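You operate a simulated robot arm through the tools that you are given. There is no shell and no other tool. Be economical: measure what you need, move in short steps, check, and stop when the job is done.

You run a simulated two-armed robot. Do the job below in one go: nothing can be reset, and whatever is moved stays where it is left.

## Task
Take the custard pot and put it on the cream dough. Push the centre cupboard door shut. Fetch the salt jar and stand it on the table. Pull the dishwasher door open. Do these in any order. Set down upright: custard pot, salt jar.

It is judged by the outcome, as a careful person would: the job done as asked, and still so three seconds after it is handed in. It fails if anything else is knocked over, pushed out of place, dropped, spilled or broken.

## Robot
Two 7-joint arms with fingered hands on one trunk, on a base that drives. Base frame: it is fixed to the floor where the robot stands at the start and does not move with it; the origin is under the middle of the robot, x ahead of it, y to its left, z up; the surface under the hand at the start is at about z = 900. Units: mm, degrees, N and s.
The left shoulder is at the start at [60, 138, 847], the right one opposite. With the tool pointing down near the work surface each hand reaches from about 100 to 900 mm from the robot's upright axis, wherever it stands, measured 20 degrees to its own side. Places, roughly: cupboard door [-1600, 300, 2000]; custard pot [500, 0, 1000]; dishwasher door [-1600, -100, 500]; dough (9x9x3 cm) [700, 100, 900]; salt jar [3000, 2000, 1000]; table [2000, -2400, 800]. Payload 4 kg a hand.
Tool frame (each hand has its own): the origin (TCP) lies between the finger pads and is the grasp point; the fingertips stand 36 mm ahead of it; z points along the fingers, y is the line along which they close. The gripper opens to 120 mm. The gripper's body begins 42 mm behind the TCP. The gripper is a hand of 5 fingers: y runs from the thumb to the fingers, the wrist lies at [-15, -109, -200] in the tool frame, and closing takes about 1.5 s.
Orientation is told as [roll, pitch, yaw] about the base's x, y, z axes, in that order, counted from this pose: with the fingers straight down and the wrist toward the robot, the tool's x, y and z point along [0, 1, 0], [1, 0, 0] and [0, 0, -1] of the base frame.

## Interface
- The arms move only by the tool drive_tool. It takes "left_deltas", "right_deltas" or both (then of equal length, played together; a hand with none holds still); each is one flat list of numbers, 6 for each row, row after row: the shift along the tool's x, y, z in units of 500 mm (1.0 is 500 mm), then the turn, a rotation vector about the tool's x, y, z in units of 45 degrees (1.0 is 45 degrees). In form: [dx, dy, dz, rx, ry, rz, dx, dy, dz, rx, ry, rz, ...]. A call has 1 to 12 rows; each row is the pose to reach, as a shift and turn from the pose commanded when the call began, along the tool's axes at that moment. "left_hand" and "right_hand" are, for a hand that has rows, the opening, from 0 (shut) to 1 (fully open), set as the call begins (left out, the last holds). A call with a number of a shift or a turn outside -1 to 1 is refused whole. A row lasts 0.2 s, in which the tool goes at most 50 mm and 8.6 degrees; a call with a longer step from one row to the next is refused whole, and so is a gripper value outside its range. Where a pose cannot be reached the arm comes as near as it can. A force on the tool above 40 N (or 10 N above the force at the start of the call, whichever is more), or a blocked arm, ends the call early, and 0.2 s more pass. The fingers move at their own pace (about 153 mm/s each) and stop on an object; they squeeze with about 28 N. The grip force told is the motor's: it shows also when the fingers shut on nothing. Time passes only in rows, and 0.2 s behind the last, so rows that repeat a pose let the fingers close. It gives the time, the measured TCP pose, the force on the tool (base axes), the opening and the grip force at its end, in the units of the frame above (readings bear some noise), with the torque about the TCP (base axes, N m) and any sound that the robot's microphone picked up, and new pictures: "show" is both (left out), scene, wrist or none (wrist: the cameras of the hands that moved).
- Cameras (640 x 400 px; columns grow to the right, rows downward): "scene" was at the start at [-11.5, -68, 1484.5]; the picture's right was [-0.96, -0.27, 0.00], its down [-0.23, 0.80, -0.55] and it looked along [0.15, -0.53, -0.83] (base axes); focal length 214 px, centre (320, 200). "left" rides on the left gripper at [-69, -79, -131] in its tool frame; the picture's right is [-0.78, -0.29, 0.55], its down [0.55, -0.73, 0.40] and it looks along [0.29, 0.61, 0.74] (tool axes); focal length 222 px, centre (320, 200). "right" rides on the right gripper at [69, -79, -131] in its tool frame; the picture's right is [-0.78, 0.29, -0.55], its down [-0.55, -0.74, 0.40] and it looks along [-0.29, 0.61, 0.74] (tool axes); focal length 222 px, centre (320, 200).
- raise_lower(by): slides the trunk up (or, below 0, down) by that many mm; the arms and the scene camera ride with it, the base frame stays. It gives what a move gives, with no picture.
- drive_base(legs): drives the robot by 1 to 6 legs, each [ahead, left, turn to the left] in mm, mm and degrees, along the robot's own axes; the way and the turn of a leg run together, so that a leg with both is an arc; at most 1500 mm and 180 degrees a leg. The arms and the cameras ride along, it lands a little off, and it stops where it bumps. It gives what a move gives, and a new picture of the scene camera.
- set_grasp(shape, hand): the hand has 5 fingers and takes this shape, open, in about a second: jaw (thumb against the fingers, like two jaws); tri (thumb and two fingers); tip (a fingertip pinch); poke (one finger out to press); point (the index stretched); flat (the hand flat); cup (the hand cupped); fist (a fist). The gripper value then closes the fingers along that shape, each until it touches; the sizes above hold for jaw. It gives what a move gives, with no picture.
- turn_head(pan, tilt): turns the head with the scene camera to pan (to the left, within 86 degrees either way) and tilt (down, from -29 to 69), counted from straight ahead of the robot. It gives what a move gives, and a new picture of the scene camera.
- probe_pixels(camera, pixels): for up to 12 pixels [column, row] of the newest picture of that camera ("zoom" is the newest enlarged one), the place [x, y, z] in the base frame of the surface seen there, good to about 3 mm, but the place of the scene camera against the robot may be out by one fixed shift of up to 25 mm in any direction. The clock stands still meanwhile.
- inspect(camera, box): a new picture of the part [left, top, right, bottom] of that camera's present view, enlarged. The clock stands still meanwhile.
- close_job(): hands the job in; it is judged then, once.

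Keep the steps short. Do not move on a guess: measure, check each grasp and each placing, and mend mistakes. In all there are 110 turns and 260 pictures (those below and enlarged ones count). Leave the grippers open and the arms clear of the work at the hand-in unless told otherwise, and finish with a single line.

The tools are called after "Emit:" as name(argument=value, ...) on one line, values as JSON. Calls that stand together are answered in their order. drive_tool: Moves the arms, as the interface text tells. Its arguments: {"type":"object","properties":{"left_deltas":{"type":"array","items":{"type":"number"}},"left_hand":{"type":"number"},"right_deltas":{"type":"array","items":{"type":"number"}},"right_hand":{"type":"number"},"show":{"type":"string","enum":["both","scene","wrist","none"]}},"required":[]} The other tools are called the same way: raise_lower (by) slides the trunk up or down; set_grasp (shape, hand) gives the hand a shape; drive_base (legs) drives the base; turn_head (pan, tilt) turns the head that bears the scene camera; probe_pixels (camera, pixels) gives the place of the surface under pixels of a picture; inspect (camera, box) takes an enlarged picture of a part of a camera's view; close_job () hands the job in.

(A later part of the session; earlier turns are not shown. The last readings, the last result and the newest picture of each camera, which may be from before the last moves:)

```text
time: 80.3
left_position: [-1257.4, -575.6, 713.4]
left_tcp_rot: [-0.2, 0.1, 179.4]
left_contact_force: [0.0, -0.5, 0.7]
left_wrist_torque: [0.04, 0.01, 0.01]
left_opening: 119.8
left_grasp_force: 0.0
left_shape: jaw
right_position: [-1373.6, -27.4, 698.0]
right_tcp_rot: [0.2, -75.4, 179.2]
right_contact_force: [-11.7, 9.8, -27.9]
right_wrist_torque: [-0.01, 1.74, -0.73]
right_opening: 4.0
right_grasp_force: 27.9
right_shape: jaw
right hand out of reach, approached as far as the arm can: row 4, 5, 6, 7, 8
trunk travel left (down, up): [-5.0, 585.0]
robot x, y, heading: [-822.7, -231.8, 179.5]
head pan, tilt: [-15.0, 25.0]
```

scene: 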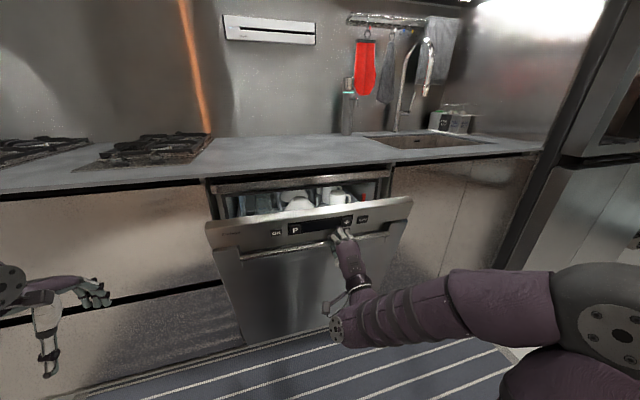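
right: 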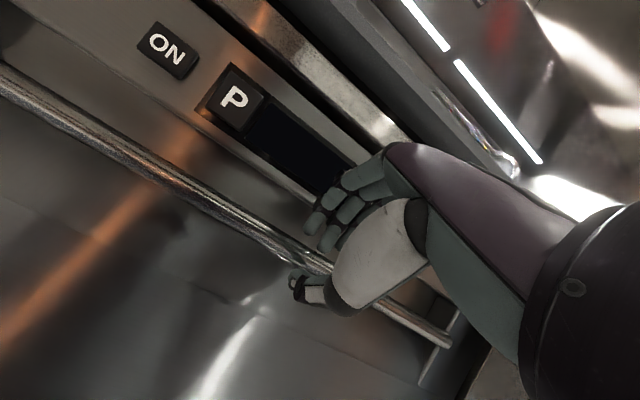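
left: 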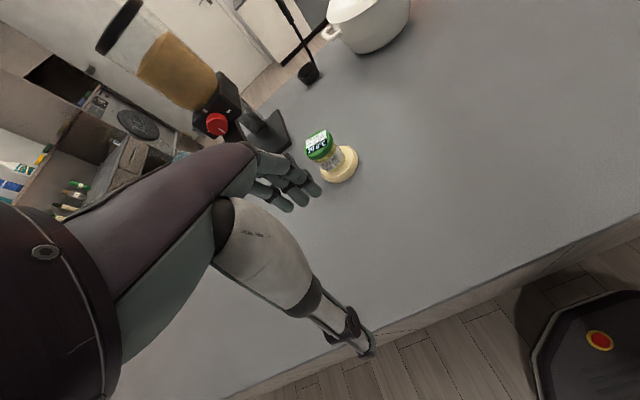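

The arm is at its limit. I open the fingers and see whether the door stays.

Emit:
drive_tool(right_deltas=[0, 0, 0, 0, 0, 0, 0, 0, 0, 0, 0, 0, 0, 0, 0, 0, 0, 0], right_hand=0.25, show="scene")

```text
time: 81.2
left_position: [-1256.3, -576.8, 714.7]
left_tcp_rot: [-0.2, 0.2, 179.4]
left_contact_force: [0.4, -0.1, 0.2]
left_wrist_torque: [0.01, -0.01, 0.0]
left_opening: 119.6
left_grasp_force: 0.0
left_shape: jaw
right_position: [-1370.6, -29.4, 700.2]
right_tcp_rot: [-0.1, -75.7, 179.7]
right_contact_force: [0.1, 0.4, -1.0]
right_wrist_torque: [0.0, 0.01, -0.02]
right_opening: 29.7
right_grasp_force: 0.0
right_shape: jaw
trunk travel left (down, up): [-5.0, 585.0]
robot x, y, heading: [-824.8, -233.3, 179.5]
head pan, tilt: [-15.0, 25.0]
```

scene: 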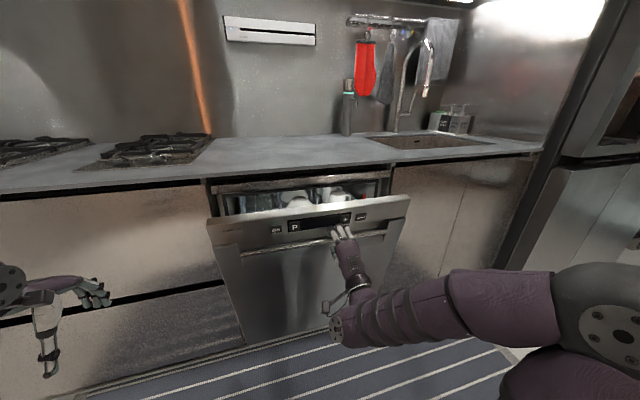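

It stays ajar. Drive the base back 250 mm to pull the fingers out.

Emit:
drive_base(legs=[[-250, 0, 0]])

Emit:
turn_head(pan=-10, tilt=30)

Emit:
inspect(camera="scene", box=[220, 120, 400, 280])

```text
time: 83.0
left_position: [-1001.3, -579.9, 713.5]
left_tcp_rot: [-0.1, 0.1, 179.7]
left_contact_force: [0.5, 0.4, -0.2]
left_wrist_torque: [0.03, 0.0, -0.03]
left_opening: 119.7
left_grasp_force: 0.0
left_shape: jaw
right_position: [-1120.1, -34.3, 699.7]
right_tcp_rot: [-0.2, -75.6, 180.0]
right_contact_force: [-0.4, 0.4, 0.4]
right_wrist_torque: [0.01, 0.02, -0.04]
right_opening: 29.7
right_grasp_force: 0.1
right_shape: jaw
trunk travel left (down, up): [-5.0, 585.0]
robot x, y, heading: [-569.6, -234.2, 179.9]
head pan, tilt: [-15.0, 25.0]
```

scene: 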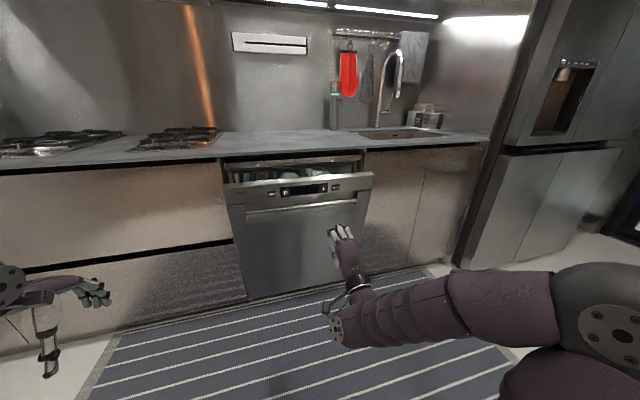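

```text
time: 83.7
left_position: [-1000.8, -580.3, 714.1]
left_tcp_rot: [-0.2, 0.1, 179.8]
left_contact_force: [-0.8, 0.4, 0.4]
left_wrist_torque: [0.0, 0.02, -0.01]
left_opening: 119.7
left_grasp_force: 0.0
left_shape: jaw
right_position: [-1118.6, -34.2, 698.8]
right_tcp_rot: [-0.2, -75.5, 180.0]
right_contact_force: [-0.4, 0.9, 0.4]
right_wrist_torque: [0.0, 0.02, -0.01]
right_opening: 29.5
right_grasp_force: 0.1
right_shape: jaw
trunk travel left (down, up): [-5.0, 585.0]
robot x, y, heading: [-572.7, -238.1, 180.0]
head pan, tilt: [-10.0, 30.0]
```

scene: 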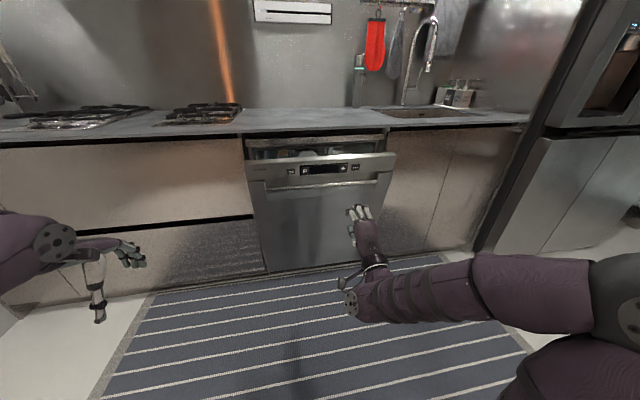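

```text
2.50 times, centred on (310, 200) of scene
```

zoom: 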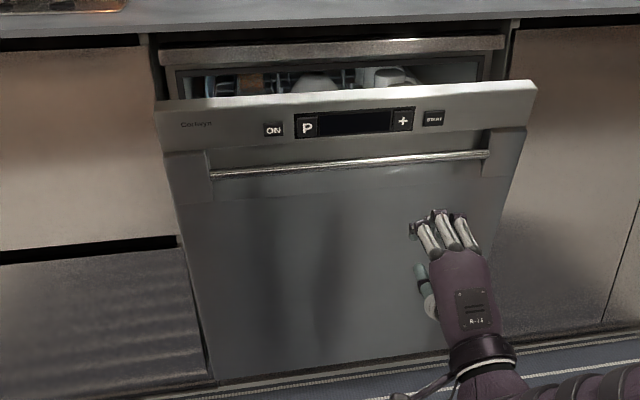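

The door stays ajar. Measure its top edge and inner side.

Emit:
probe_pixels(camera="zoom", pixels=[[350, 112], [350, 101], [350, 96], [350, 92], [350, 85], [350, 50], [350, 22], [345, 160], [300, 350], [440, 92], [250, 102]])

```text
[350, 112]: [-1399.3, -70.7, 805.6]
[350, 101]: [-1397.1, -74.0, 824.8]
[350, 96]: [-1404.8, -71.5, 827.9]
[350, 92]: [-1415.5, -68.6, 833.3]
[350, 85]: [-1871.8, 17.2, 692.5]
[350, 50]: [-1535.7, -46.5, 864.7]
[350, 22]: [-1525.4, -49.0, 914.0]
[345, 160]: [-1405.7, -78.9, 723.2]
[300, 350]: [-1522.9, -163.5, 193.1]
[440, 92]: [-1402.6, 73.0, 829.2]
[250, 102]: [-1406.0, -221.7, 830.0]
```

Door at ~11°, top edge at x −1397…−1416+, z ≈ 805–811. Plan: put the right hand, steeply tilted and shut, behind the top edge, and pull. Raise trunk 200 and tilt the hand 45° further down.

Emit:
raise_lower(by=200)

Emit:
drive_tool(right_deltas=[0, 0, 0, 0.17, 0, 0, 0, 0, 0, 0.34, 0, 0, 0, 0, 0, 0.51, 0, 0, 0, 0, 0, 0.68, 0, 0, 0, 0, 0, 0.85, 0, 0, 0, 0, 0, 1, 0, 0, 0, 0, 0, 1, 0, 0], right_hand=0, show="none")

Emit:
drive_base(legs=[[250, 0, 0]])

```text
time: 85.8
left_position: [-1000.7, -580.3, 914.4]
left_tcp_rot: [-0.1, 0.1, 179.8]
left_contact_force: [-0.1, 0.0, 0.9]
left_wrist_torque: [-0.02, -0.01, -0.01]
left_opening: 119.8
left_grasp_force: 0.1
left_shape: jaw
right_position: [-1120.8, -33.1, 899.0]
right_tcp_rot: [-0.2, -75.4, 179.9]
right_contact_force: [0.4, 0.1, -0.3]
right_wrist_torque: [0.0, 0.0, -0.01]
right_opening: 29.6
right_grasp_force: 0.1
right_shape: jaw
trunk travel left (down, up): [-205.0, 385.0]
robot x, y, heading: [-569.2, -235.2, 179.9]
head pan, tilt: [-10.0, 30.0]
```

```text
time: 87.4
left_position: [-1001.1, -581.4, 914.4]
left_tcp_rot: [-0.1, 0.1, 179.8]
left_contact_force: [0.5, 0.4, 0.0]
left_wrist_torque: [0.01, 0.04, 0.01]
left_opening: 119.8
left_grasp_force: 0.1
left_shape: jaw
right_position: [-1119.8, -34.2, 900.8]
right_tcp_rot: [0.1, -30.6, 179.8]
right_contact_force: [0.8, -0.7, -0.2]
right_wrist_torque: [0.0, 0.0, 0.02]
right_opening: 0.0
right_grasp_force: 28.2
right_shape: jaw
right hand out of reach, approached as far as the arm can: row 6
trunk travel left (down, up): [-205.0, 385.0]
robot x, y, heading: [-566.6, -238.8, 179.8]
head pan, tilt: [-10.0, 30.0]
```

```text
time: 89.2
left_position: [-1245.0, -579.0, 914.3]
left_tcp_rot: [-0.2, 0.1, 179.7]
left_contact_force: [-0.1, 0.0, 1.1]
left_wrist_torque: [0.0, 0.01, -0.02]
left_opening: 119.7
left_grasp_force: 0.1
left_shape: jaw
right_position: [-1363.5, -33.7, 899.5]
right_tcp_rot: [-0.2, -30.5, 179.8]
right_contact_force: [0.1, -0.5, 0.2]
right_wrist_torque: [-0.03, 0.0, -0.01]
right_opening: 0.1
right_grasp_force: 28.3
right_shape: jaw
trunk travel left (down, up): [-205.0, 385.0]
robot x, y, heading: [-812.0, -233.3, 179.9]
head pan, tilt: [-10.0, 30.0]
```

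scene: 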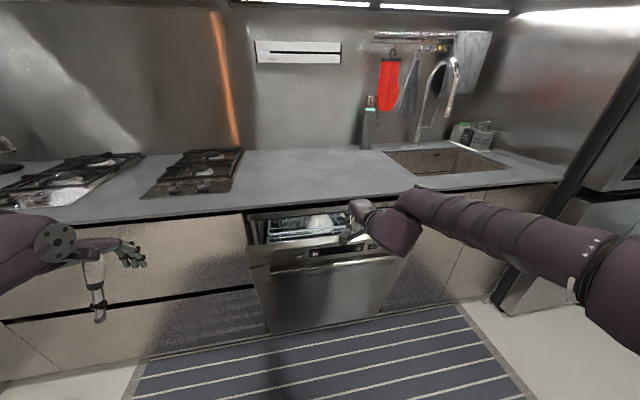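

Emit:
inspect(camera="scene", box=[230, 180, 390, 280])

Emit:
inspect(camera="right", box=[0, 0, 640, 400])

```text
4.00 times, centred on (310, 230) of scene
```

zoom: 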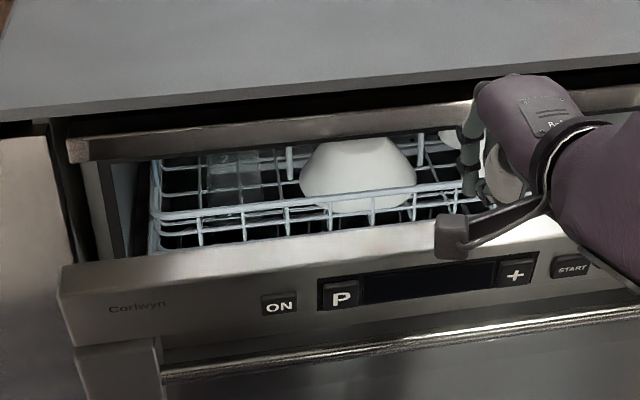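

```text
1.00 times, centred on (320, 200) of right (not enlarged: the box is as wide or as high as the picture)
```

zoom: 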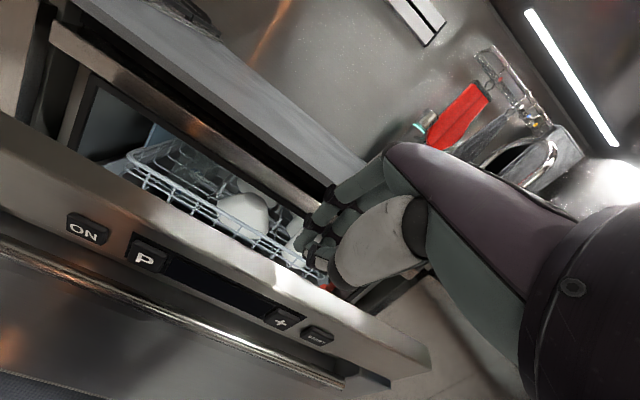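

Measure the door's top rear edge, the rack front, and the frame with the wrist camera.

Emit:
probe_pixels(camera="zoom", pixels=[[230, 250], [222, 262], [245, 247], [270, 258], [262, 268], [252, 277], [240, 225], [285, 255], [230, 160], [280, 195], [290, 275], [300, 200]])

```text
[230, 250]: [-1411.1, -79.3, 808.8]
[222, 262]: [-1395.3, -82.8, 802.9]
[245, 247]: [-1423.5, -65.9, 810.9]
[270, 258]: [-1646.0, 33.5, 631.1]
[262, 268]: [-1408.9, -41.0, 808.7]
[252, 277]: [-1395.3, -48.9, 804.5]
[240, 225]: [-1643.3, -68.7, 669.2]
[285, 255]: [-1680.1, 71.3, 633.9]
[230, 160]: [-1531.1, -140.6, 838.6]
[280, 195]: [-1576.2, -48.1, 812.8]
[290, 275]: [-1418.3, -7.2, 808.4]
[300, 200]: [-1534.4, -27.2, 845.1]
```

Door top is ~35 mm thick (x −1394…−1428); rack far behind (x −1645). Go forward over the gap, then down behind the door.

Emit:
drive_tool(right_deltas=[0, 0.06, 0.036, 0, 0, 0, 0, 0.12, 0.072, 0, 0, 0, 0, 0.184, 0.109, 0, 0, 0, 0, 0.15, 0.165, 0, 0, 0, 0, 0.115, 0.225, 0, 0, 0, 0, 0.079, 0.286, 0, 0, 0, 0, 0.079, 0.286, 0, 0, 0], show="none")

Emit:
inspect(camera="right", box=[0, 0, 640, 400])

Emit:
inspect(camera="scene", box=[230, 180, 390, 280])

```text
time: 90.8
left_position: [-1246.1, -579.1, 913.9]
left_tcp_rot: [-0.2, 0.1, 179.7]
left_contact_force: [-0.7, 1.1, -0.1]
left_wrist_torque: [0.0, 0.02, -0.01]
left_opening: 120.0
left_grasp_force: 0.0
left_shape: jaw
right_position: [-1470.6, -29.2, 794.9]
right_tcp_rot: [0.0, -30.5, 179.8]
right_contact_force: [-0.2, -0.3, -0.7]
right_wrist_torque: [-0.01, 0.01, 0.01]
right_opening: 0.3
right_grasp_force: 28.4
right_shape: jaw
trunk travel left (down, up): [-205.0, 385.0]
robot x, y, heading: [-813.2, -234.2, 179.6]
head pan, tilt: [-10.0, 30.0]
```

```text
1.00 times, centred on (320, 200) of right (not enlarged: the box is as wide or as high as the picture)
```

zoom: 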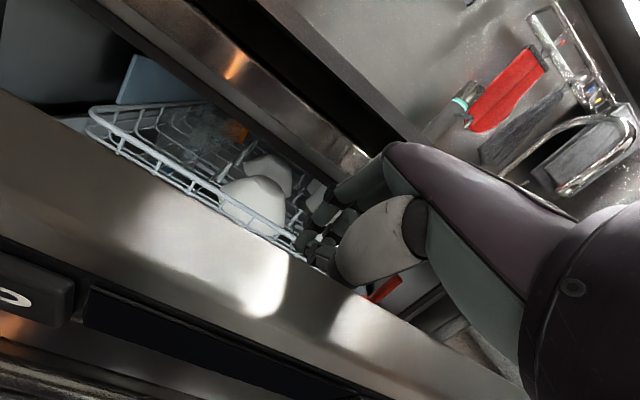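

```text
4.00 times, centred on (310, 230) of scene
```

zoom: 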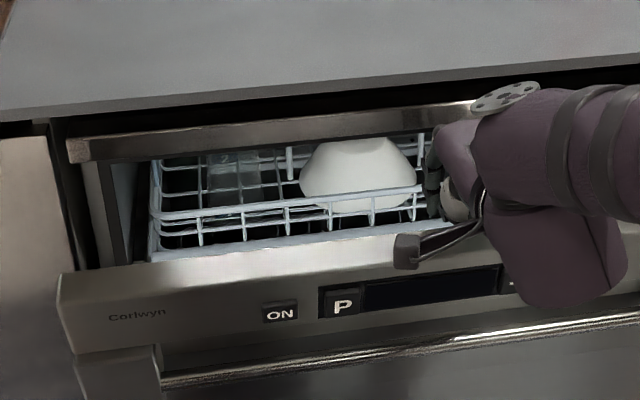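

Fingers stand behind the door. Pull back along the arc.

Emit:
drive_tool(right_deltas=[0, -0.034, -0.02, 0, 0, 0, 0, -0.071, -0.037, 0, 0, 0, 0, -0.108, -0.0525, 0, 0, 0, 0, -0.147, -0.066, 0, 0, 0, 0, -0.1875, -0.076, 0, 0, 0, 0, -0.228, -0.086, 0, 0, 0, 0, -0.27, -0.094, 0, 0, 0, 0, -0.312, -0.101, 0, 0, 0, 0, -0.356, -0.106, 0, 0, 0, 0, -0.4, -0.109, 0, 0, 0, 0, -0.445, -0.112, 0, 0, 0, 0, -0.49, -0.115, 0, 0, 0], show="scene")

```text
time: 93.4
left_position: [-1245.4, -579.7, 914.9]
left_tcp_rot: [-0.2, 0.1, 179.7]
left_contact_force: [0.3, 0.0, 0.0]
left_wrist_torque: [-0.01, -0.01, -0.02]
left_opening: 119.7
left_grasp_force: 0.1
left_shape: jaw
right_position: [-1289.7, -32.7, 752.8]
right_tcp_rot: [-0.2, -30.5, 179.8]
right_contact_force: [-0.4, 0.6, -0.7]
right_wrist_torque: [-0.03, -0.03, 0.0]
right_opening: 0.2
right_grasp_force: 28.1
right_shape: jaw
right hand out of reach, approached as far as the arm can: row 10, 11, 12
trunk travel left (down, up): [-205.0, 385.0]
robot x, y, heading: [-814.2, -232.7, 179.7]
head pan, tilt: [-10.0, 30.0]
```

scene: 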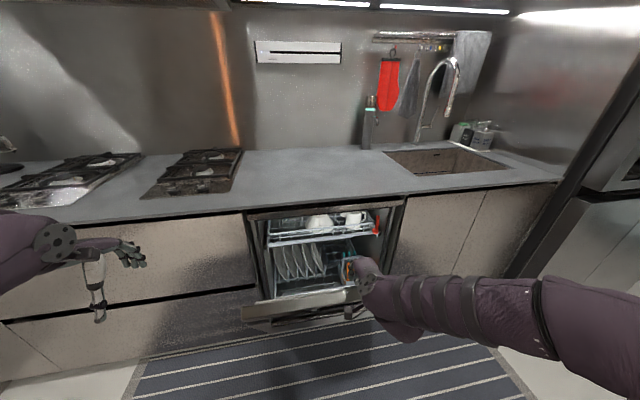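

The door swung well open and the hand is free. Measure its present angle.

Emit:
inspect(camera="scene", box=[220, 200, 420, 340])

Emit:
probe_pixels(camera="scene", pixels=[[300, 294], [300, 303], [260, 300], [300, 315], [310, 285], [290, 308], [300, 297]])

```text
2.86 times, centred on (320, 270) of scene
```

zoom: 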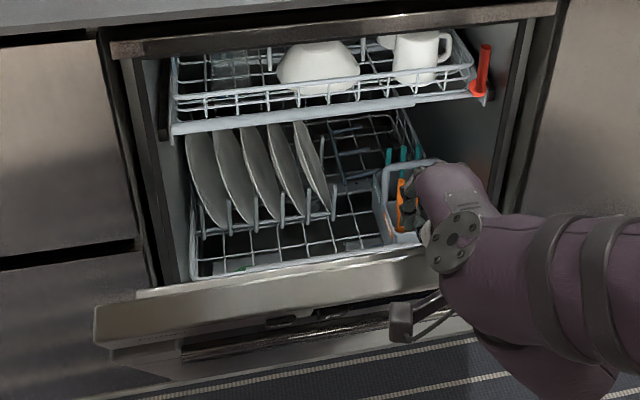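

```text
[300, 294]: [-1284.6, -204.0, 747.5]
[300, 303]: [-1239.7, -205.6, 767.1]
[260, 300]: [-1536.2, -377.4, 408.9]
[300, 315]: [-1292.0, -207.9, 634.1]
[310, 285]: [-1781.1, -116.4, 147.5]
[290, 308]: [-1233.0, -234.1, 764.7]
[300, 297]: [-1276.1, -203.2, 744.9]
```

Door at ~27°. Drive the base back 130 mm with the hand still behind the door to widen it.

Emit:
drive_base(legs=[[-130, 0, 0]])

Emit:
inspect(camera="scene", box=[200, 180, 420, 340])

```text
time: 94.7
left_position: [-1110.9, -577.3, 913.5]
left_tcp_rot: [-0.2, 0.0, 179.4]
left_contact_force: [-0.2, -0.4, -0.2]
left_wrist_torque: [0.0, 0.0, -0.01]
left_opening: 119.7
left_grasp_force: 0.1
left_shape: jaw
right_position: [-1152.4, -33.6, 753.0]
right_tcp_rot: [-0.2, -30.4, 179.5]
right_contact_force: [0.5, 0.2, 0.1]
right_wrist_torque: [0.0, 0.01, 0.0]
right_opening: 0.0
right_grasp_force: 27.9
right_shape: jaw
trunk travel left (down, up): [-205.0, 385.0]
robot x, y, heading: [-676.8, -235.0, 179.3]
head pan, tilt: [-10.0, 30.0]
```

scene: 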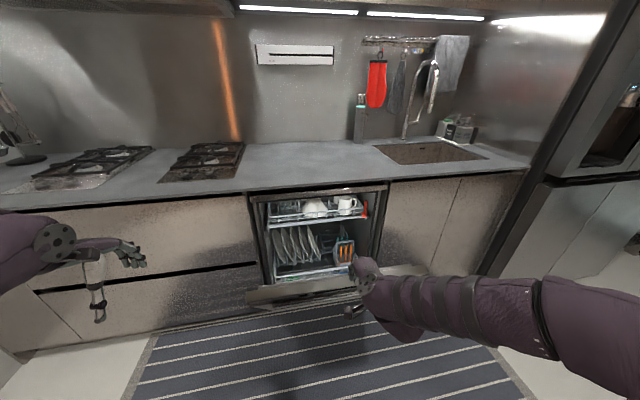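

```text
2.50 times, centred on (310, 260) of scene
```

zoom: 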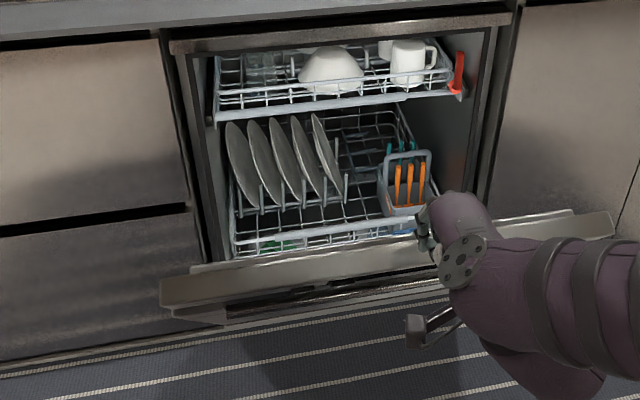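

Emit:
probe_pixels(camera="zoom", pixels=[[340, 262], [340, 255], [340, 270], [250, 275], [560, 215], [500, 225], [300, 300], [260, 268]])

```text
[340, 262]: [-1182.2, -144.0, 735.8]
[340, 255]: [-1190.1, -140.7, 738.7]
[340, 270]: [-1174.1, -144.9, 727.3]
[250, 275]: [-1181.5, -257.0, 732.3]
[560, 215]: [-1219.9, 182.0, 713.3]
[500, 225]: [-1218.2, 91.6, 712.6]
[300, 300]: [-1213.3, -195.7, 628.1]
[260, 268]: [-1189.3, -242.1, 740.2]
```

The hand slid over the top edge; door ~33°. I back off 280 mm, then reach over its inner face to press it down.

Emit:
drive_base(legs=[[-280, 0, 0]])

Emit:
drive_tool(right_deltas=[0, 0.05, -0.05, 0, 0, 0, 0, 0.12, -0.02, 0, 0, 0, 0, 0.2, 0.03, 0, 0, 0, 0, 0.28, 0.075, 0, 0, 0, 0, 0.36, 0.12, 0, 0, 0, 0, 0.44, 0.165, 0, 0, 0, 0, 0.52, 0.21, 0, 0, 0, 0, 0.6, 0.25, 0, 0, 0, 0, 0.62, 0.26, 0, 0, 0], show="scene")

```text
time: 96.7
left_position: [-825.2, -580.0, 914.3]
left_tcp_rot: [-0.2, 0.1, 179.4]
left_contact_force: [-0.2, -0.4, 0.2]
left_wrist_torque: [0.02, 0.01, 0.01]
left_opening: 119.8
left_grasp_force: 0.1
left_shape: jaw
right_position: [-866.6, -34.5, 753.0]
right_tcp_rot: [0.0, -30.5, 179.5]
right_contact_force: [-1.1, -0.2, 0.0]
right_wrist_torque: [0.0, 0.01, 0.01]
right_opening: 0.0
right_grasp_force: 28.2
right_shape: jaw
trunk travel left (down, up): [-205.0, 385.0]
robot x, y, heading: [-394.0, -238.5, 179.7]
head pan, tilt: [-10.0, 30.0]
```

scene: 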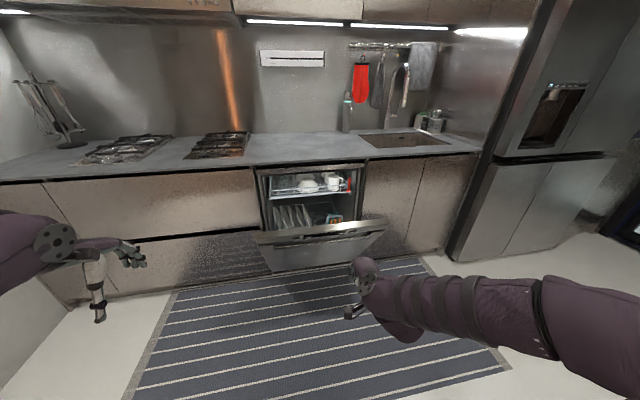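

```text
time: 98.7
left_position: [-824.0, -580.7, 914.3]
left_tcp_rot: [-0.3, 0.1, 179.4]
left_contact_force: [0.1, -0.6, -0.2]
left_wrist_torque: [-0.03, -0.02, 0.03]
left_opening: 120.0
left_grasp_force: 0.1
left_shape: jaw
right_position: [-1202.5, -30.7, 803.3]
right_tcp_rot: [0.0, -30.5, 179.5]
right_contact_force: [0.3, 0.4, -0.5]
right_wrist_torque: [0.01, -0.02, 0.01]
right_opening: 0.1
right_grasp_force: 28.2
right_shape: jaw
trunk travel left (down, up): [-205.0, 385.0]
robot x, y, heading: [-393.4, -237.2, 179.8]
head pan, tilt: [-10.0, 30.0]
```

scene: 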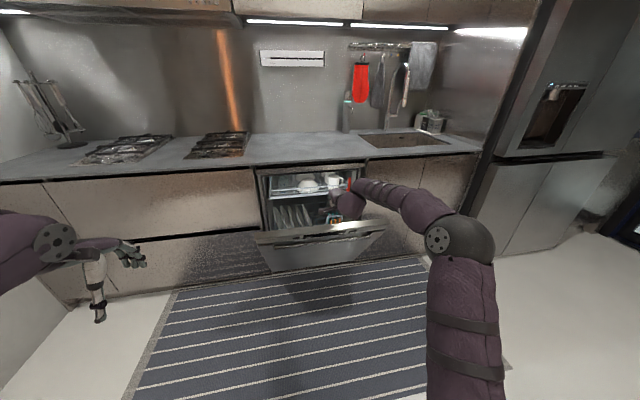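

Now press down and back, following the door's arc.

Emit:
drive_tool(right_deltas=[0, -0.041, 0.069, 0, 0, 0, 0, -0.076, 0.129, 0, 0, 0, 0, -0.126, 0.135, 0, 0, 0, 0, -0.184, 0.135, 0, 0, 0, 0, -0.248, 0.144, 0, 0, 0, 0, -0.314, 0.158, 0, 0, 0, 0, -0.378, 0.176, 0, 0, 0, 0, -0.442, 0.199, 0, 0, 0, 0, -0.503, 0.223, 0, 0, 0, 0, -0.563, 0.253, 0, 0, 0, 0, -0.615, 0.287, 0, 0, 0], show="scene")

```text
time: 101.1
left_position: [-825.1, -579.7, 914.4]
left_tcp_rot: [-0.2, 0.1, 179.3]
left_contact_force: [-0.3, 0.0, 0.2]
left_wrist_torque: [0.02, 0.0, 0.0]
left_opening: 120.1
left_grasp_force: 0.0
left_shape: jaw
right_position: [-1010.2, -32.5, 518.1]
right_tcp_rot: [-0.1, -30.5, 179.6]
right_contact_force: [-0.5, -0.2, 0.1]
right_wrist_torque: [-0.01, 0.03, 0.0]
right_opening: 0.0
right_grasp_force: 28.2
right_shape: jaw
trunk travel left (down, up): [-205.0, 385.0]
robot x, y, heading: [-391.4, -236.2, 179.8]
head pan, tilt: [-10.0, 30.0]
```

scene: 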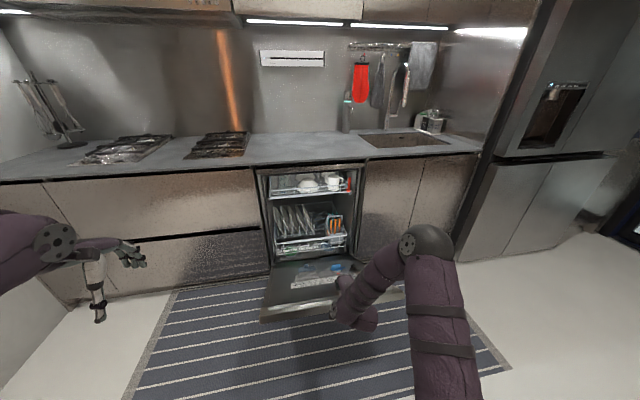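

Open to about 65°. Press down further toward flat.

Emit:
drive_tool(right_deltas=[0, -0.038, 0.035, 0, 0, 0, 0, -0.077, 0.071, 0, 0, 0, 0, -0.113, 0.108, 0, 0, 0, 0, -0.15, 0.144, 0, 0, 0, 0, -0.186, 0.181, 0, 0, 0, 0, -0.221, 0.218, 0, 0, 0, 0, -0.246, 0.25, 0, 0, 0, 0, -0.271, 0.281, 0, 0, 0, 0, -0.294, 0.314, 0, 0, 0, 0, -0.316, 0.347, 0, 0, 0], show="scene")

```text
time: 103.3
left_position: [-824.1, -579.8, 913.8]
left_tcp_rot: [-0.2, 0.1, 179.3]
left_contact_force: [-0.3, -0.5, -0.2]
left_wrist_torque: [0.0, 0.0, -0.01]
left_opening: 119.7
left_grasp_force: 0.1
left_shape: jaw
right_position: [-960.1, -35.0, 288.8]
right_tcp_rot: [-0.1, -30.5, 179.6]
right_contact_force: [-0.5, -0.4, -0.9]
right_wrist_torque: [-0.02, 0.0, -0.01]
right_opening: 0.0
right_grasp_force: 28.0
right_shape: jaw
trunk travel left (down, up): [-205.0, 385.0]
robot x, y, heading: [-391.9, -239.0, 179.6]
head pan, tilt: [-10.0, 30.0]
```

scene: 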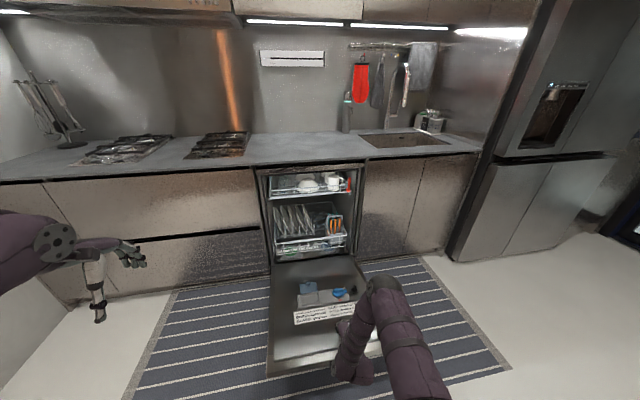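

The door lies open, nearly flat. Lift the right hand off straight up, then back, returning to fingers-down.

Emit:
drive_tool(right_deltas=[0, 0.04, -0.07, 0, 0, 0, 0, 0.08, -0.14, 0, 0, 0, 0, 0.12, -0.21, 0, 0, 0, 0, 0.16, -0.28, 0, 0, 0, 0, 0.2, -0.35, 0, 0, 0, 0, 0.24, -0.42, 0.1, 0, 0, 0, 0.28, -0.49, 0.25, 0, 0, 0, 0.3, -0.56, 0.4, 0, 0, 0, 0.3, -0.63, 0.55, 0, 0, 0, 0.3, -0.7, 0.68, 0, 0, 0, 0.3, -0.76, 0.68, 0, 0], right_hand=1, show="scene")

Emit:
inspect(camera="scene", box=[200, 160, 460, 390])

```text
time: 105.7
left_position: [-824.2, -581.4, 914.2]
left_tcp_rot: [-0.3, 0.2, 179.5]
left_contact_force: [-0.1, -1.1, 0.1]
left_wrist_torque: [0.03, -0.01, -0.02]
left_opening: 119.8
left_grasp_force: 0.1
left_shape: jaw
right_position: [-897.3, -35.3, 693.8]
right_tcp_rot: [-0.1, 0.2, 179.5]
right_contact_force: [-0.2, -0.2, -0.9]
right_wrist_torque: [0.04, -0.01, -0.01]
right_opening: 120.1
right_grasp_force: 0.0
right_shape: jaw
trunk travel left (down, up): [-205.0, 385.0]
robot x, y, heading: [-392.3, -236.3, 179.8]
head pan, tilt: [-10.0, 30.0]
```

scene: 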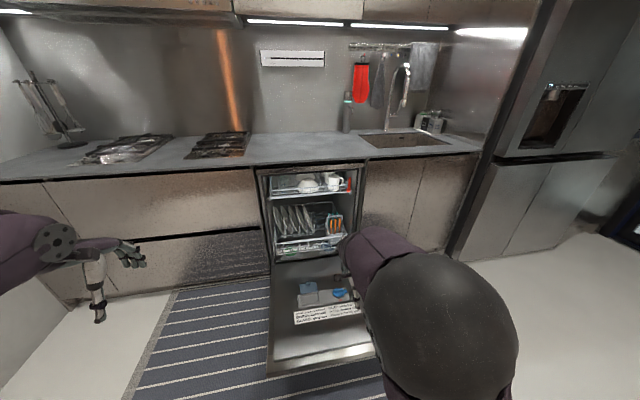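

```text
1.74 times, centred on (330, 275) of scene
```

zoom: 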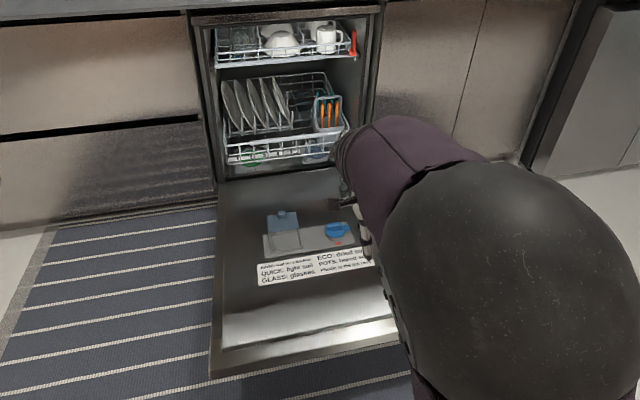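

Dishwasher done. Now raise the trunk to normal height and turn to face −y to plan a route around the island.

Emit:
raise_lower(by=220)

Emit:
drive_base(legs=[[0, 0, 110]])

Emit:
turn_head(pan=0, tilt=25)

```text
time: 108.0
left_position: [-825.6, -580.0, 1133.7]
left_tcp_rot: [-0.2, 0.1, 179.4]
left_contact_force: [-0.7, 0.2, -0.1]
left_wrist_torque: [0.01, 0.04, 0.02]
left_opening: 119.5
left_grasp_force: 0.0
left_shape: jaw
right_position: [-898.0, -35.1, 913.7]
right_tcp_rot: [0.1, 0.2, 179.5]
right_contact_force: [-0.5, -0.7, -0.5]
right_wrist_torque: [0.0, -0.03, 0.0]
right_opening: 120.1
right_grasp_force: 0.0
right_shape: jaw
trunk travel left (down, up): [-425.0, 165.0]
robot x, y, heading: [-393.1, -238.4, 179.6]
head pan, tilt: [-10.0, 30.0]
```

```text
time: 113.0
left_position: [76.1, -531.2, 1133.5]
left_tcp_rot: [-0.1, 0.0, -70.8]
left_contact_force: [0.7, -0.1, -0.1]
left_wrist_torque: [0.0, -0.03, 0.02]
left_opening: 119.8
left_grasp_force: 0.1
left_shape: jaw
right_position: [-412.9, -781.4, 914.4]
right_tcp_rot: [0.0, 0.1, -70.8]
right_contact_force: [0.1, 0.1, -0.9]
right_wrist_torque: [0.0, 0.0, 0.0]
right_opening: 119.9
right_grasp_force: 0.1
right_shape: jaw
trunk travel left (down, up): [-425.0, 165.0]
robot x, y, heading: [-392.5, -239.4, -71.1]
head pan, tilt: [-10.0, 30.0]
```

scene: 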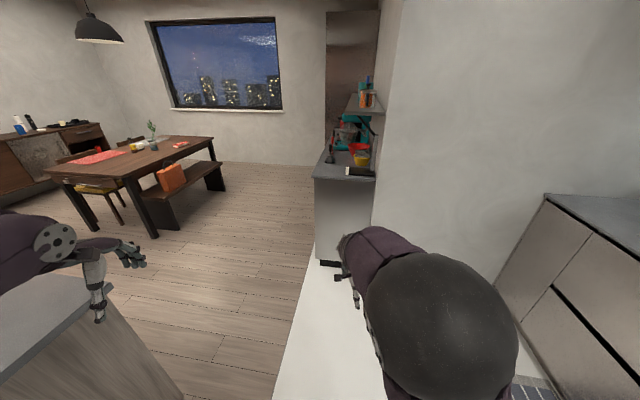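

```text
time: 113.8
left_position: [76.4, -530.7, 1135.1]
left_tcp_rot: [-0.2, 0.1, -70.9]
left_contact_force: [0.2, 0.2, 1.2]
left_wrist_torque: [-0.01, 0.0, 0.0]
left_opening: 119.7
left_grasp_force: 0.1
left_shape: jaw
right_position: [-414.5, -782.2, 914.6]
right_tcp_rot: [0.0, 0.2, -70.8]
right_contact_force: [0.1, -0.4, -1.1]
right_wrist_torque: [0.01, -0.01, 0.04]
right_opening: 119.6
right_grasp_force: 0.0
right_shape: jaw
trunk travel left (down, up): [-425.0, 165.0]
robot x, y, heading: [-393.2, -238.7, -70.9]
head pan, tilt: [0.0, 25.0]
```

scene: 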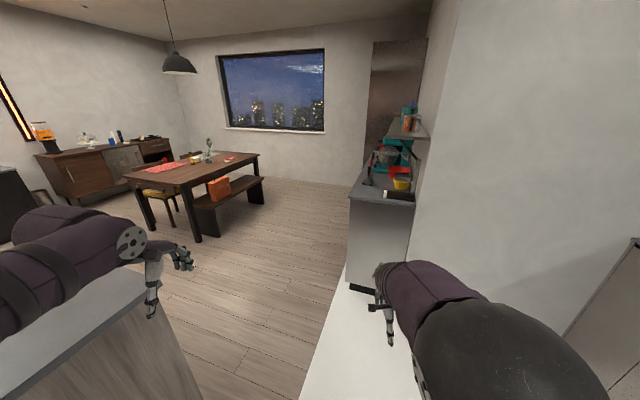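

Probe island edge, wall, table and bench for the route.

Emit:
probe_pixels(camera="scene", pixels=[[150, 330], [100, 300], [180, 360], [345, 250], [350, 290], [193, 240], [202, 236], [140, 185], [255, 155], [245, 200], [165, 172], [200, 160]])

```text
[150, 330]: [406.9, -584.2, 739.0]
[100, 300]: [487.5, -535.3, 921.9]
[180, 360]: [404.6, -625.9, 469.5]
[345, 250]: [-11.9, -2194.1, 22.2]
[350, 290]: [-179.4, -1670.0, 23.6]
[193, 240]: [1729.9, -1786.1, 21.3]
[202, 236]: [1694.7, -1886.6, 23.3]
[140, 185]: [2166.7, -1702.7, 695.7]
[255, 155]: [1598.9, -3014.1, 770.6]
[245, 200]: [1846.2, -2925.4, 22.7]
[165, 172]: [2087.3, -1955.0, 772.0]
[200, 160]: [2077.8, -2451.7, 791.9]
```

Raise the right hand 220 mm for clearance over furniture, then drive along heading −60° for 1000 mm and turn to heading 0.

Emit:
drive_tool(right_deltas=[0, 0, -0.08, 0, 0, 0, 0, -0.04, -0.16, 0, 0, 0, 0, -0.08, -0.24, 0, 0, 0, 0, -0.12, -0.32, 0, 0, 0, 0, -0.16, -0.4, 0, 0, 0, 0, -0.2, -0.44, 0, 0, 0], show="none")

Emit:
drive_base(legs=[[0, 0, 11], [1000, 0, 0], [0, 0, 60]])

Emit:
turn_head(pan=30, tilt=15)

```text
time: 115.2
left_position: [77.4, -529.9, 1134.3]
left_tcp_rot: [-0.1, 0.1, -70.9]
left_contact_force: [0.3, -0.6, 0.5]
left_wrist_torque: [-0.01, 0.02, -0.03]
left_opening: 119.9
left_grasp_force: 0.1
left_shape: jaw
right_position: [-451.2, -693.8, 1120.0]
right_tcp_rot: [4.1, 2.2, -70.2]
right_contact_force: [-0.1, -0.7, -0.3]
right_wrist_torque: [0.01, -0.01, 0.0]
right_opening: 120.1
right_grasp_force: 0.0
right_shape: jaw
trunk travel left (down, up): [-425.0, 165.0]
robot x, y, heading: [-394.1, -233.2, -70.7]
head pan, tilt: [0.0, 25.0]
```

```text
time: 123.6
left_position: [513.4, -706.5, 1133.7]
left_tcp_rot: [-0.1, 0.1, 1.8]
left_contact_force: [0.2, -0.2, -0.9]
left_wrist_torque: [0.0, 0.02, -0.02]
left_opening: 119.8
left_grasp_force: 0.0
left_shape: jaw
right_position: [512.8, -1255.0, 1121.8]
right_tcp_rot: [3.9, 1.8, 3.0]
right_contact_force: [1.2, 0.2, -0.4]
right_wrist_torque: [0.02, 0.0, -0.03]
right_opening: 120.1
right_grasp_force: 0.0
right_shape: jaw
trunk travel left (down, up): [-425.0, 165.0]
robot x, y, heading: [100.7, -1064.7, 2.2]
head pan, tilt: [0.0, 25.0]
```

scene: 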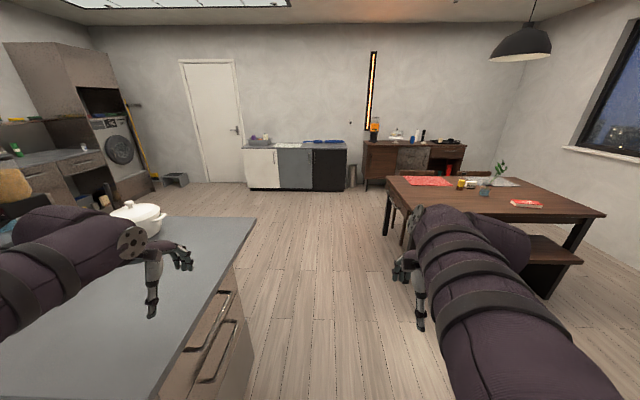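

```text
time: 124.5
left_position: [514.3, -706.6, 1135.7]
left_tcp_rot: [-0.2, 0.1, 1.9]
left_contact_force: [0.0, 0.1, 1.0]
left_wrist_torque: [-0.02, 0.01, 0.04]
left_opening: 119.7
left_grasp_force: 0.1
left_shape: jaw
right_position: [512.1, -1254.2, 1121.3]
right_tcp_rot: [4.0, 1.8, 3.1]
right_contact_force: [-0.1, 0.4, -0.4]
right_wrist_torque: [0.0, 0.0, -0.03]
right_opening: 119.9
right_grasp_force: 0.1
right_shape: jaw
trunk travel left (down, up): [-425.0, 165.0]
robot x, y, heading: [90.2, -1070.9, 1.9]
head pan, tilt: [30.0, 15.0]
```

scene: 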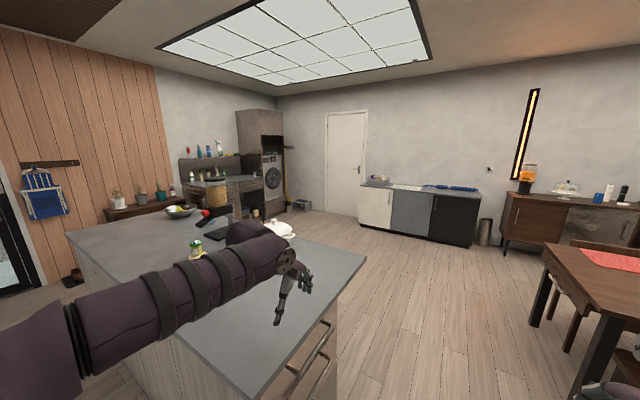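

Zoom on the far-left counter where the salt jar should be.

Emit:
inspect(camera="scene", box=[160, 130, 300, 220])

Emit:
probe_pixels(camera="scene", pixels=[[240, 178], [215, 178], [258, 180], [245, 210], [195, 180], [300, 205], [270, 215], [330, 285], [345, 268], [360, 225]])

```text
4.44 times, centred on (230, 175) of scene
```

zoom: 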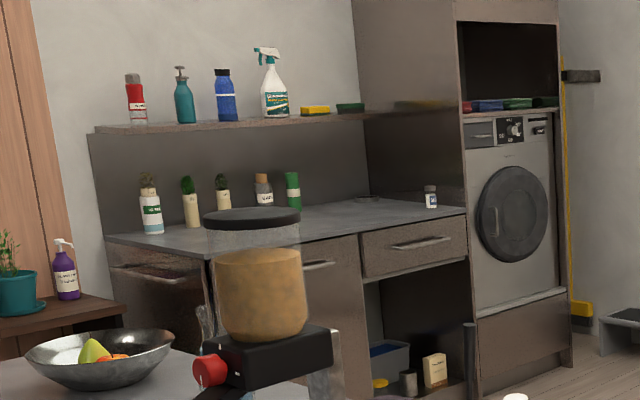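

```text
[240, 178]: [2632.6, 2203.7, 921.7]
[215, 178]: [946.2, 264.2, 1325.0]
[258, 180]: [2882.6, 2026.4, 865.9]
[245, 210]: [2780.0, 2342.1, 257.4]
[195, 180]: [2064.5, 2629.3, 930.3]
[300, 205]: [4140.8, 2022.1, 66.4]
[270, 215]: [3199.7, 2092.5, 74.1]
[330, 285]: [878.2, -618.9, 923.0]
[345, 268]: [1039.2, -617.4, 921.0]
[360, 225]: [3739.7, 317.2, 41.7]
```

The small jar at zoom (430,196) on the laundry counter's right end looks like the salt jar (about 2950, 2080). Drive around the island's end toward it.

Emit:
drive_base(legs=[[1500, 0, 0], [200, 0, 0], [0, 0, 64], [1500, 0, 0], [500, 0, 0]])

Emit:
turn_head(pan=0, tilt=15)

```text
time: 146.0
left_position: [2466.4, 1393.0, 1134.1]
left_tcp_rot: [-0.2, 0.1, 67.6]
left_contact_force: [0.6, 0.1, -0.6]
left_wrist_torque: [-0.02, -0.01, 0.03]
left_opening: 119.8
left_grasp_force: 0.0
left_shape: jaw
right_position: [2965.0, 1169.3, 1120.3]
right_tcp_rot: [4.0, 1.8, 68.8]
right_contact_force: [-0.1, 0.0, -0.2]
right_wrist_torque: [-0.01, 0.0, 0.0]
right_opening: 119.9
right_grasp_force: 0.1
right_shape: jaw
trunk travel left (down, up): [-425.0, 165.0]
robot x, y, heading: [2623.5, 862.0, 67.8]
head pan, tilt: [30.0, 15.0]
```

scene: 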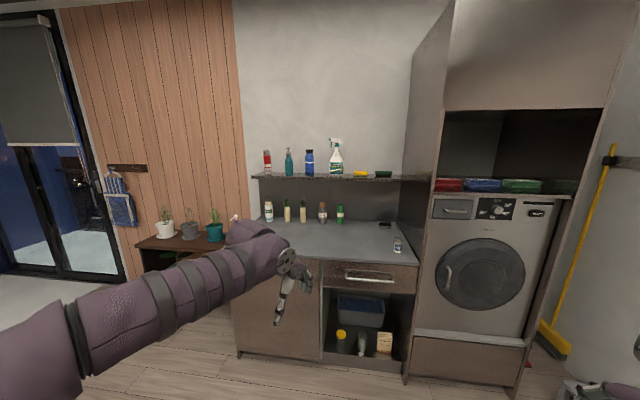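

```text
time: 146.9
left_position: [2465.4, 1392.1, 1133.8]
left_tcp_rot: [-0.2, 0.2, 67.5]
left_contact_force: [1.3, -0.4, 0.1]
left_wrist_torque: [0.02, -0.03, -0.02]
left_opening: 119.6
left_grasp_force: 0.1
left_shape: jaw
right_position: [2965.4, 1167.4, 1120.8]
right_tcp_rot: [4.1, 1.9, 68.9]
right_contact_force: [0.3, 0.5, -0.1]
right_wrist_torque: [-0.01, -0.01, -0.03]
right_opening: 120.0
right_grasp_force: 0.2
right_shape: jaw
trunk travel left (down, up): [-425.0, 165.0]
robot x, y, heading: [2622.9, 867.1, 67.7]
head pan, tilt: [0.0, 15.0]
```

scene: 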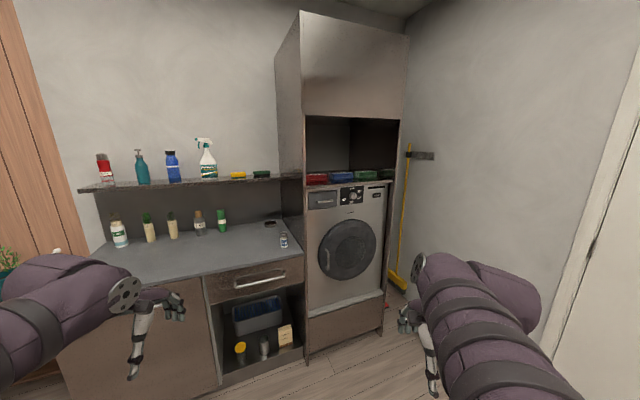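

Emit:
inspect(camera="scene", box=[90, 195, 310, 275])

Emit:
inspect(camera="scene", box=[260, 220, 308, 255])

Emit:
probe_pixels(camera="scene", pixels=[[284, 233], [284, 240], [284, 246], [281, 240], [287, 240], [303, 235], [270, 224], [250, 272], [300, 258]])

```text
2.91 times, centred on (200, 235) of scene
```

zoom: 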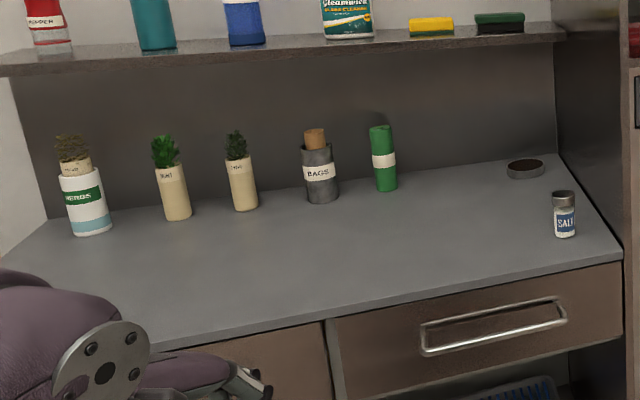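

```text
11.43 times, centred on (284, 238) of scene
```

zoom: 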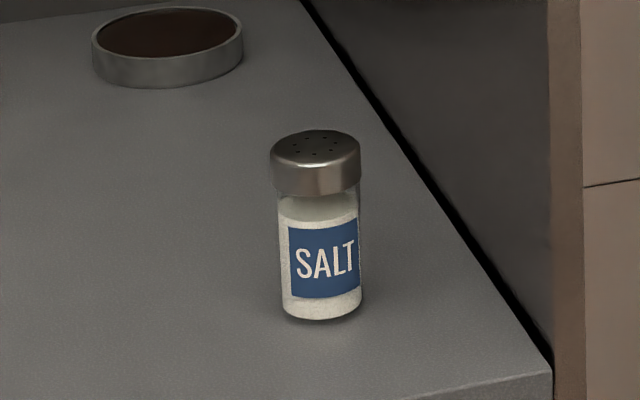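

```text
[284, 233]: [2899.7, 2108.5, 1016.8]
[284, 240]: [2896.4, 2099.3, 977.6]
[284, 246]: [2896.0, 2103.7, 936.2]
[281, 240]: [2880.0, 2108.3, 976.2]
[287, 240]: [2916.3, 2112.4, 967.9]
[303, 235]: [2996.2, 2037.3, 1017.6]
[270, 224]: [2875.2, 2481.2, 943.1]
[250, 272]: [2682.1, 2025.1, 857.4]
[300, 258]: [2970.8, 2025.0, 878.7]
```

Confirmed SALT label: jar centre ≈ (2899, 2120), ⌀≈44, counter ≈ 908 true. I'll face +y and stand at about (3050,1450) to use the left arm.

Emit:
drive_base(legs=[[0, 0, 22.3], [0, -427, 0], [580, 0, 0]])

Emit:
turn_head(pan=10, tilt=30)

```text
time: 153.7
left_position: [2710.0, 1883.9, 1133.6]
left_tcp_rot: [-0.2, 0.1, 89.5]
left_contact_force: [0.6, 1.6, 0.4]
left_wrist_torque: [-0.04, -0.01, 0.0]
left_opening: 119.9
left_grasp_force: 0.0
left_shape: jaw
right_position: [3258.5, 1863.6, 1120.3]
right_tcp_rot: [3.9, 1.8, 90.8]
right_contact_force: [0.1, 0.3, 0.3]
right_wrist_torque: [0.01, 0.0, 0.0]
right_opening: 119.9
right_grasp_force: 0.0
right_shape: jaw
trunk travel left (down, up): [-425.0, 165.0]
robot x, y, heading: [3057.1, 1452.9, 89.7]
head pan, tilt: [0.0, 15.0]
```

scene: 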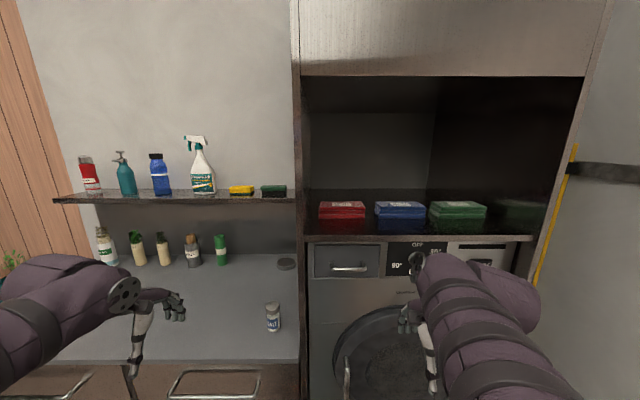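

```text
time: 154.4
left_position: [2710.4, 1884.4, 1134.5]
left_tcp_rot: [-0.1, 0.1, 89.6]
left_contact_force: [0.2, 0.0, -0.4]
left_wrist_torque: [0.02, 0.0, 0.0]
left_opening: 119.6
left_grasp_force: 0.1
left_shape: jaw
right_position: [3258.2, 1863.0, 1120.0]
right_tcp_rot: [4.0, 1.8, 90.8]
right_contact_force: [-1.0, -0.2, -0.1]
right_wrist_torque: [0.0, 0.01, 0.01]
right_opening: 119.8
right_grasp_force: 0.0
right_shape: jaw
trunk travel left (down, up): [-425.0, 165.0]
robot x, y, heading: [3053.2, 1448.3, 89.8]
head pan, tilt: [10.0, 30.0]
```

scene: 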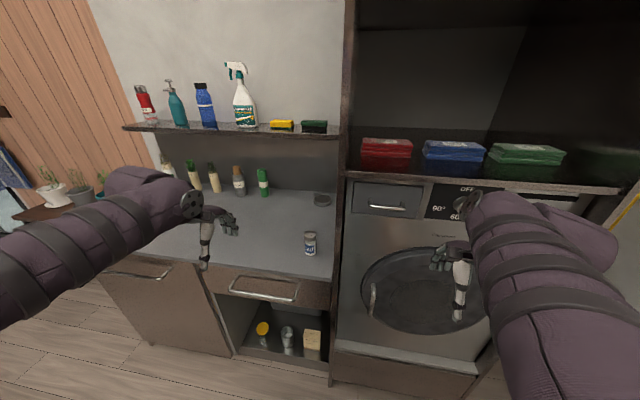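

Emit:
inspect(camera="left", box=[0, 0, 640, 400])

Emit:
probe_pixels(camera="scene", pixels=[[310, 235], [310, 244], [304, 246], [316, 246], [300, 131], [328, 131], [335, 230], [290, 262], [340, 150]])

```text
1.00 times, centred on (320, 200) of left (not enlarged: the box is as wide or as high as the picture)
```

zoom: 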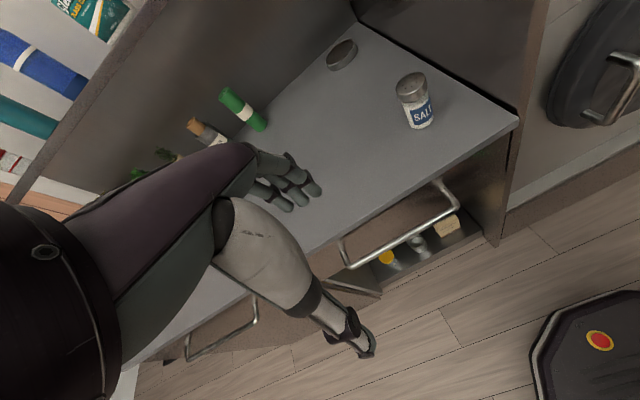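

```text
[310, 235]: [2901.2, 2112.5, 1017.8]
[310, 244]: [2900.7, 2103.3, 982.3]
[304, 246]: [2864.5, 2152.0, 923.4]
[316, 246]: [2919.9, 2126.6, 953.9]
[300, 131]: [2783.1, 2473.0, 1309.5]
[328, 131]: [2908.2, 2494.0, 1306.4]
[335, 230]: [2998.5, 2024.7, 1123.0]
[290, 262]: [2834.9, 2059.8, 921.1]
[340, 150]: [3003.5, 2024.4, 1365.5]
```

Emit:
probe_pixels(camera="left", pixels=[[410, 80], [398, 85], [424, 78], [410, 92], [410, 73], [419, 112], [408, 110], [430, 106], [420, 127], [360, 150], [480, 120]])

```text
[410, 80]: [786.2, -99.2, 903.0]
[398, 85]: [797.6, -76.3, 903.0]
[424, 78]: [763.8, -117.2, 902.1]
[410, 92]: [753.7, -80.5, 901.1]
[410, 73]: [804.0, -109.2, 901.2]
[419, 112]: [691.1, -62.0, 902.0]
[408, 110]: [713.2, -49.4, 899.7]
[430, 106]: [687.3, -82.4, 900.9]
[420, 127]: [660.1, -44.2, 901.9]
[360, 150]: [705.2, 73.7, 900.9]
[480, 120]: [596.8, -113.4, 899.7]
```

The "left" picture is old; probe the zoom picture instead.

Emit:
probe_pixels(camera="zoom", pixels=[[410, 80], [398, 85], [424, 78], [410, 92], [410, 75], [419, 112], [408, 110], [430, 106], [420, 127], [360, 150], [480, 120], [505, 100]])

```text
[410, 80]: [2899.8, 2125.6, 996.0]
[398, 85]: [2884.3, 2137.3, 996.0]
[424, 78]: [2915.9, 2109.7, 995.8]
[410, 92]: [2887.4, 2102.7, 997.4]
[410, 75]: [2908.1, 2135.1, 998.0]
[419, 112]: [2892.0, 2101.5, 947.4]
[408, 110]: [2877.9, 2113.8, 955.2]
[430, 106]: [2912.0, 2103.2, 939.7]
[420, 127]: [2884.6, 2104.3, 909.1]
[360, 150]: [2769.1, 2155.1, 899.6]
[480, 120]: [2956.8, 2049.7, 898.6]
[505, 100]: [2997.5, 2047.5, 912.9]
```

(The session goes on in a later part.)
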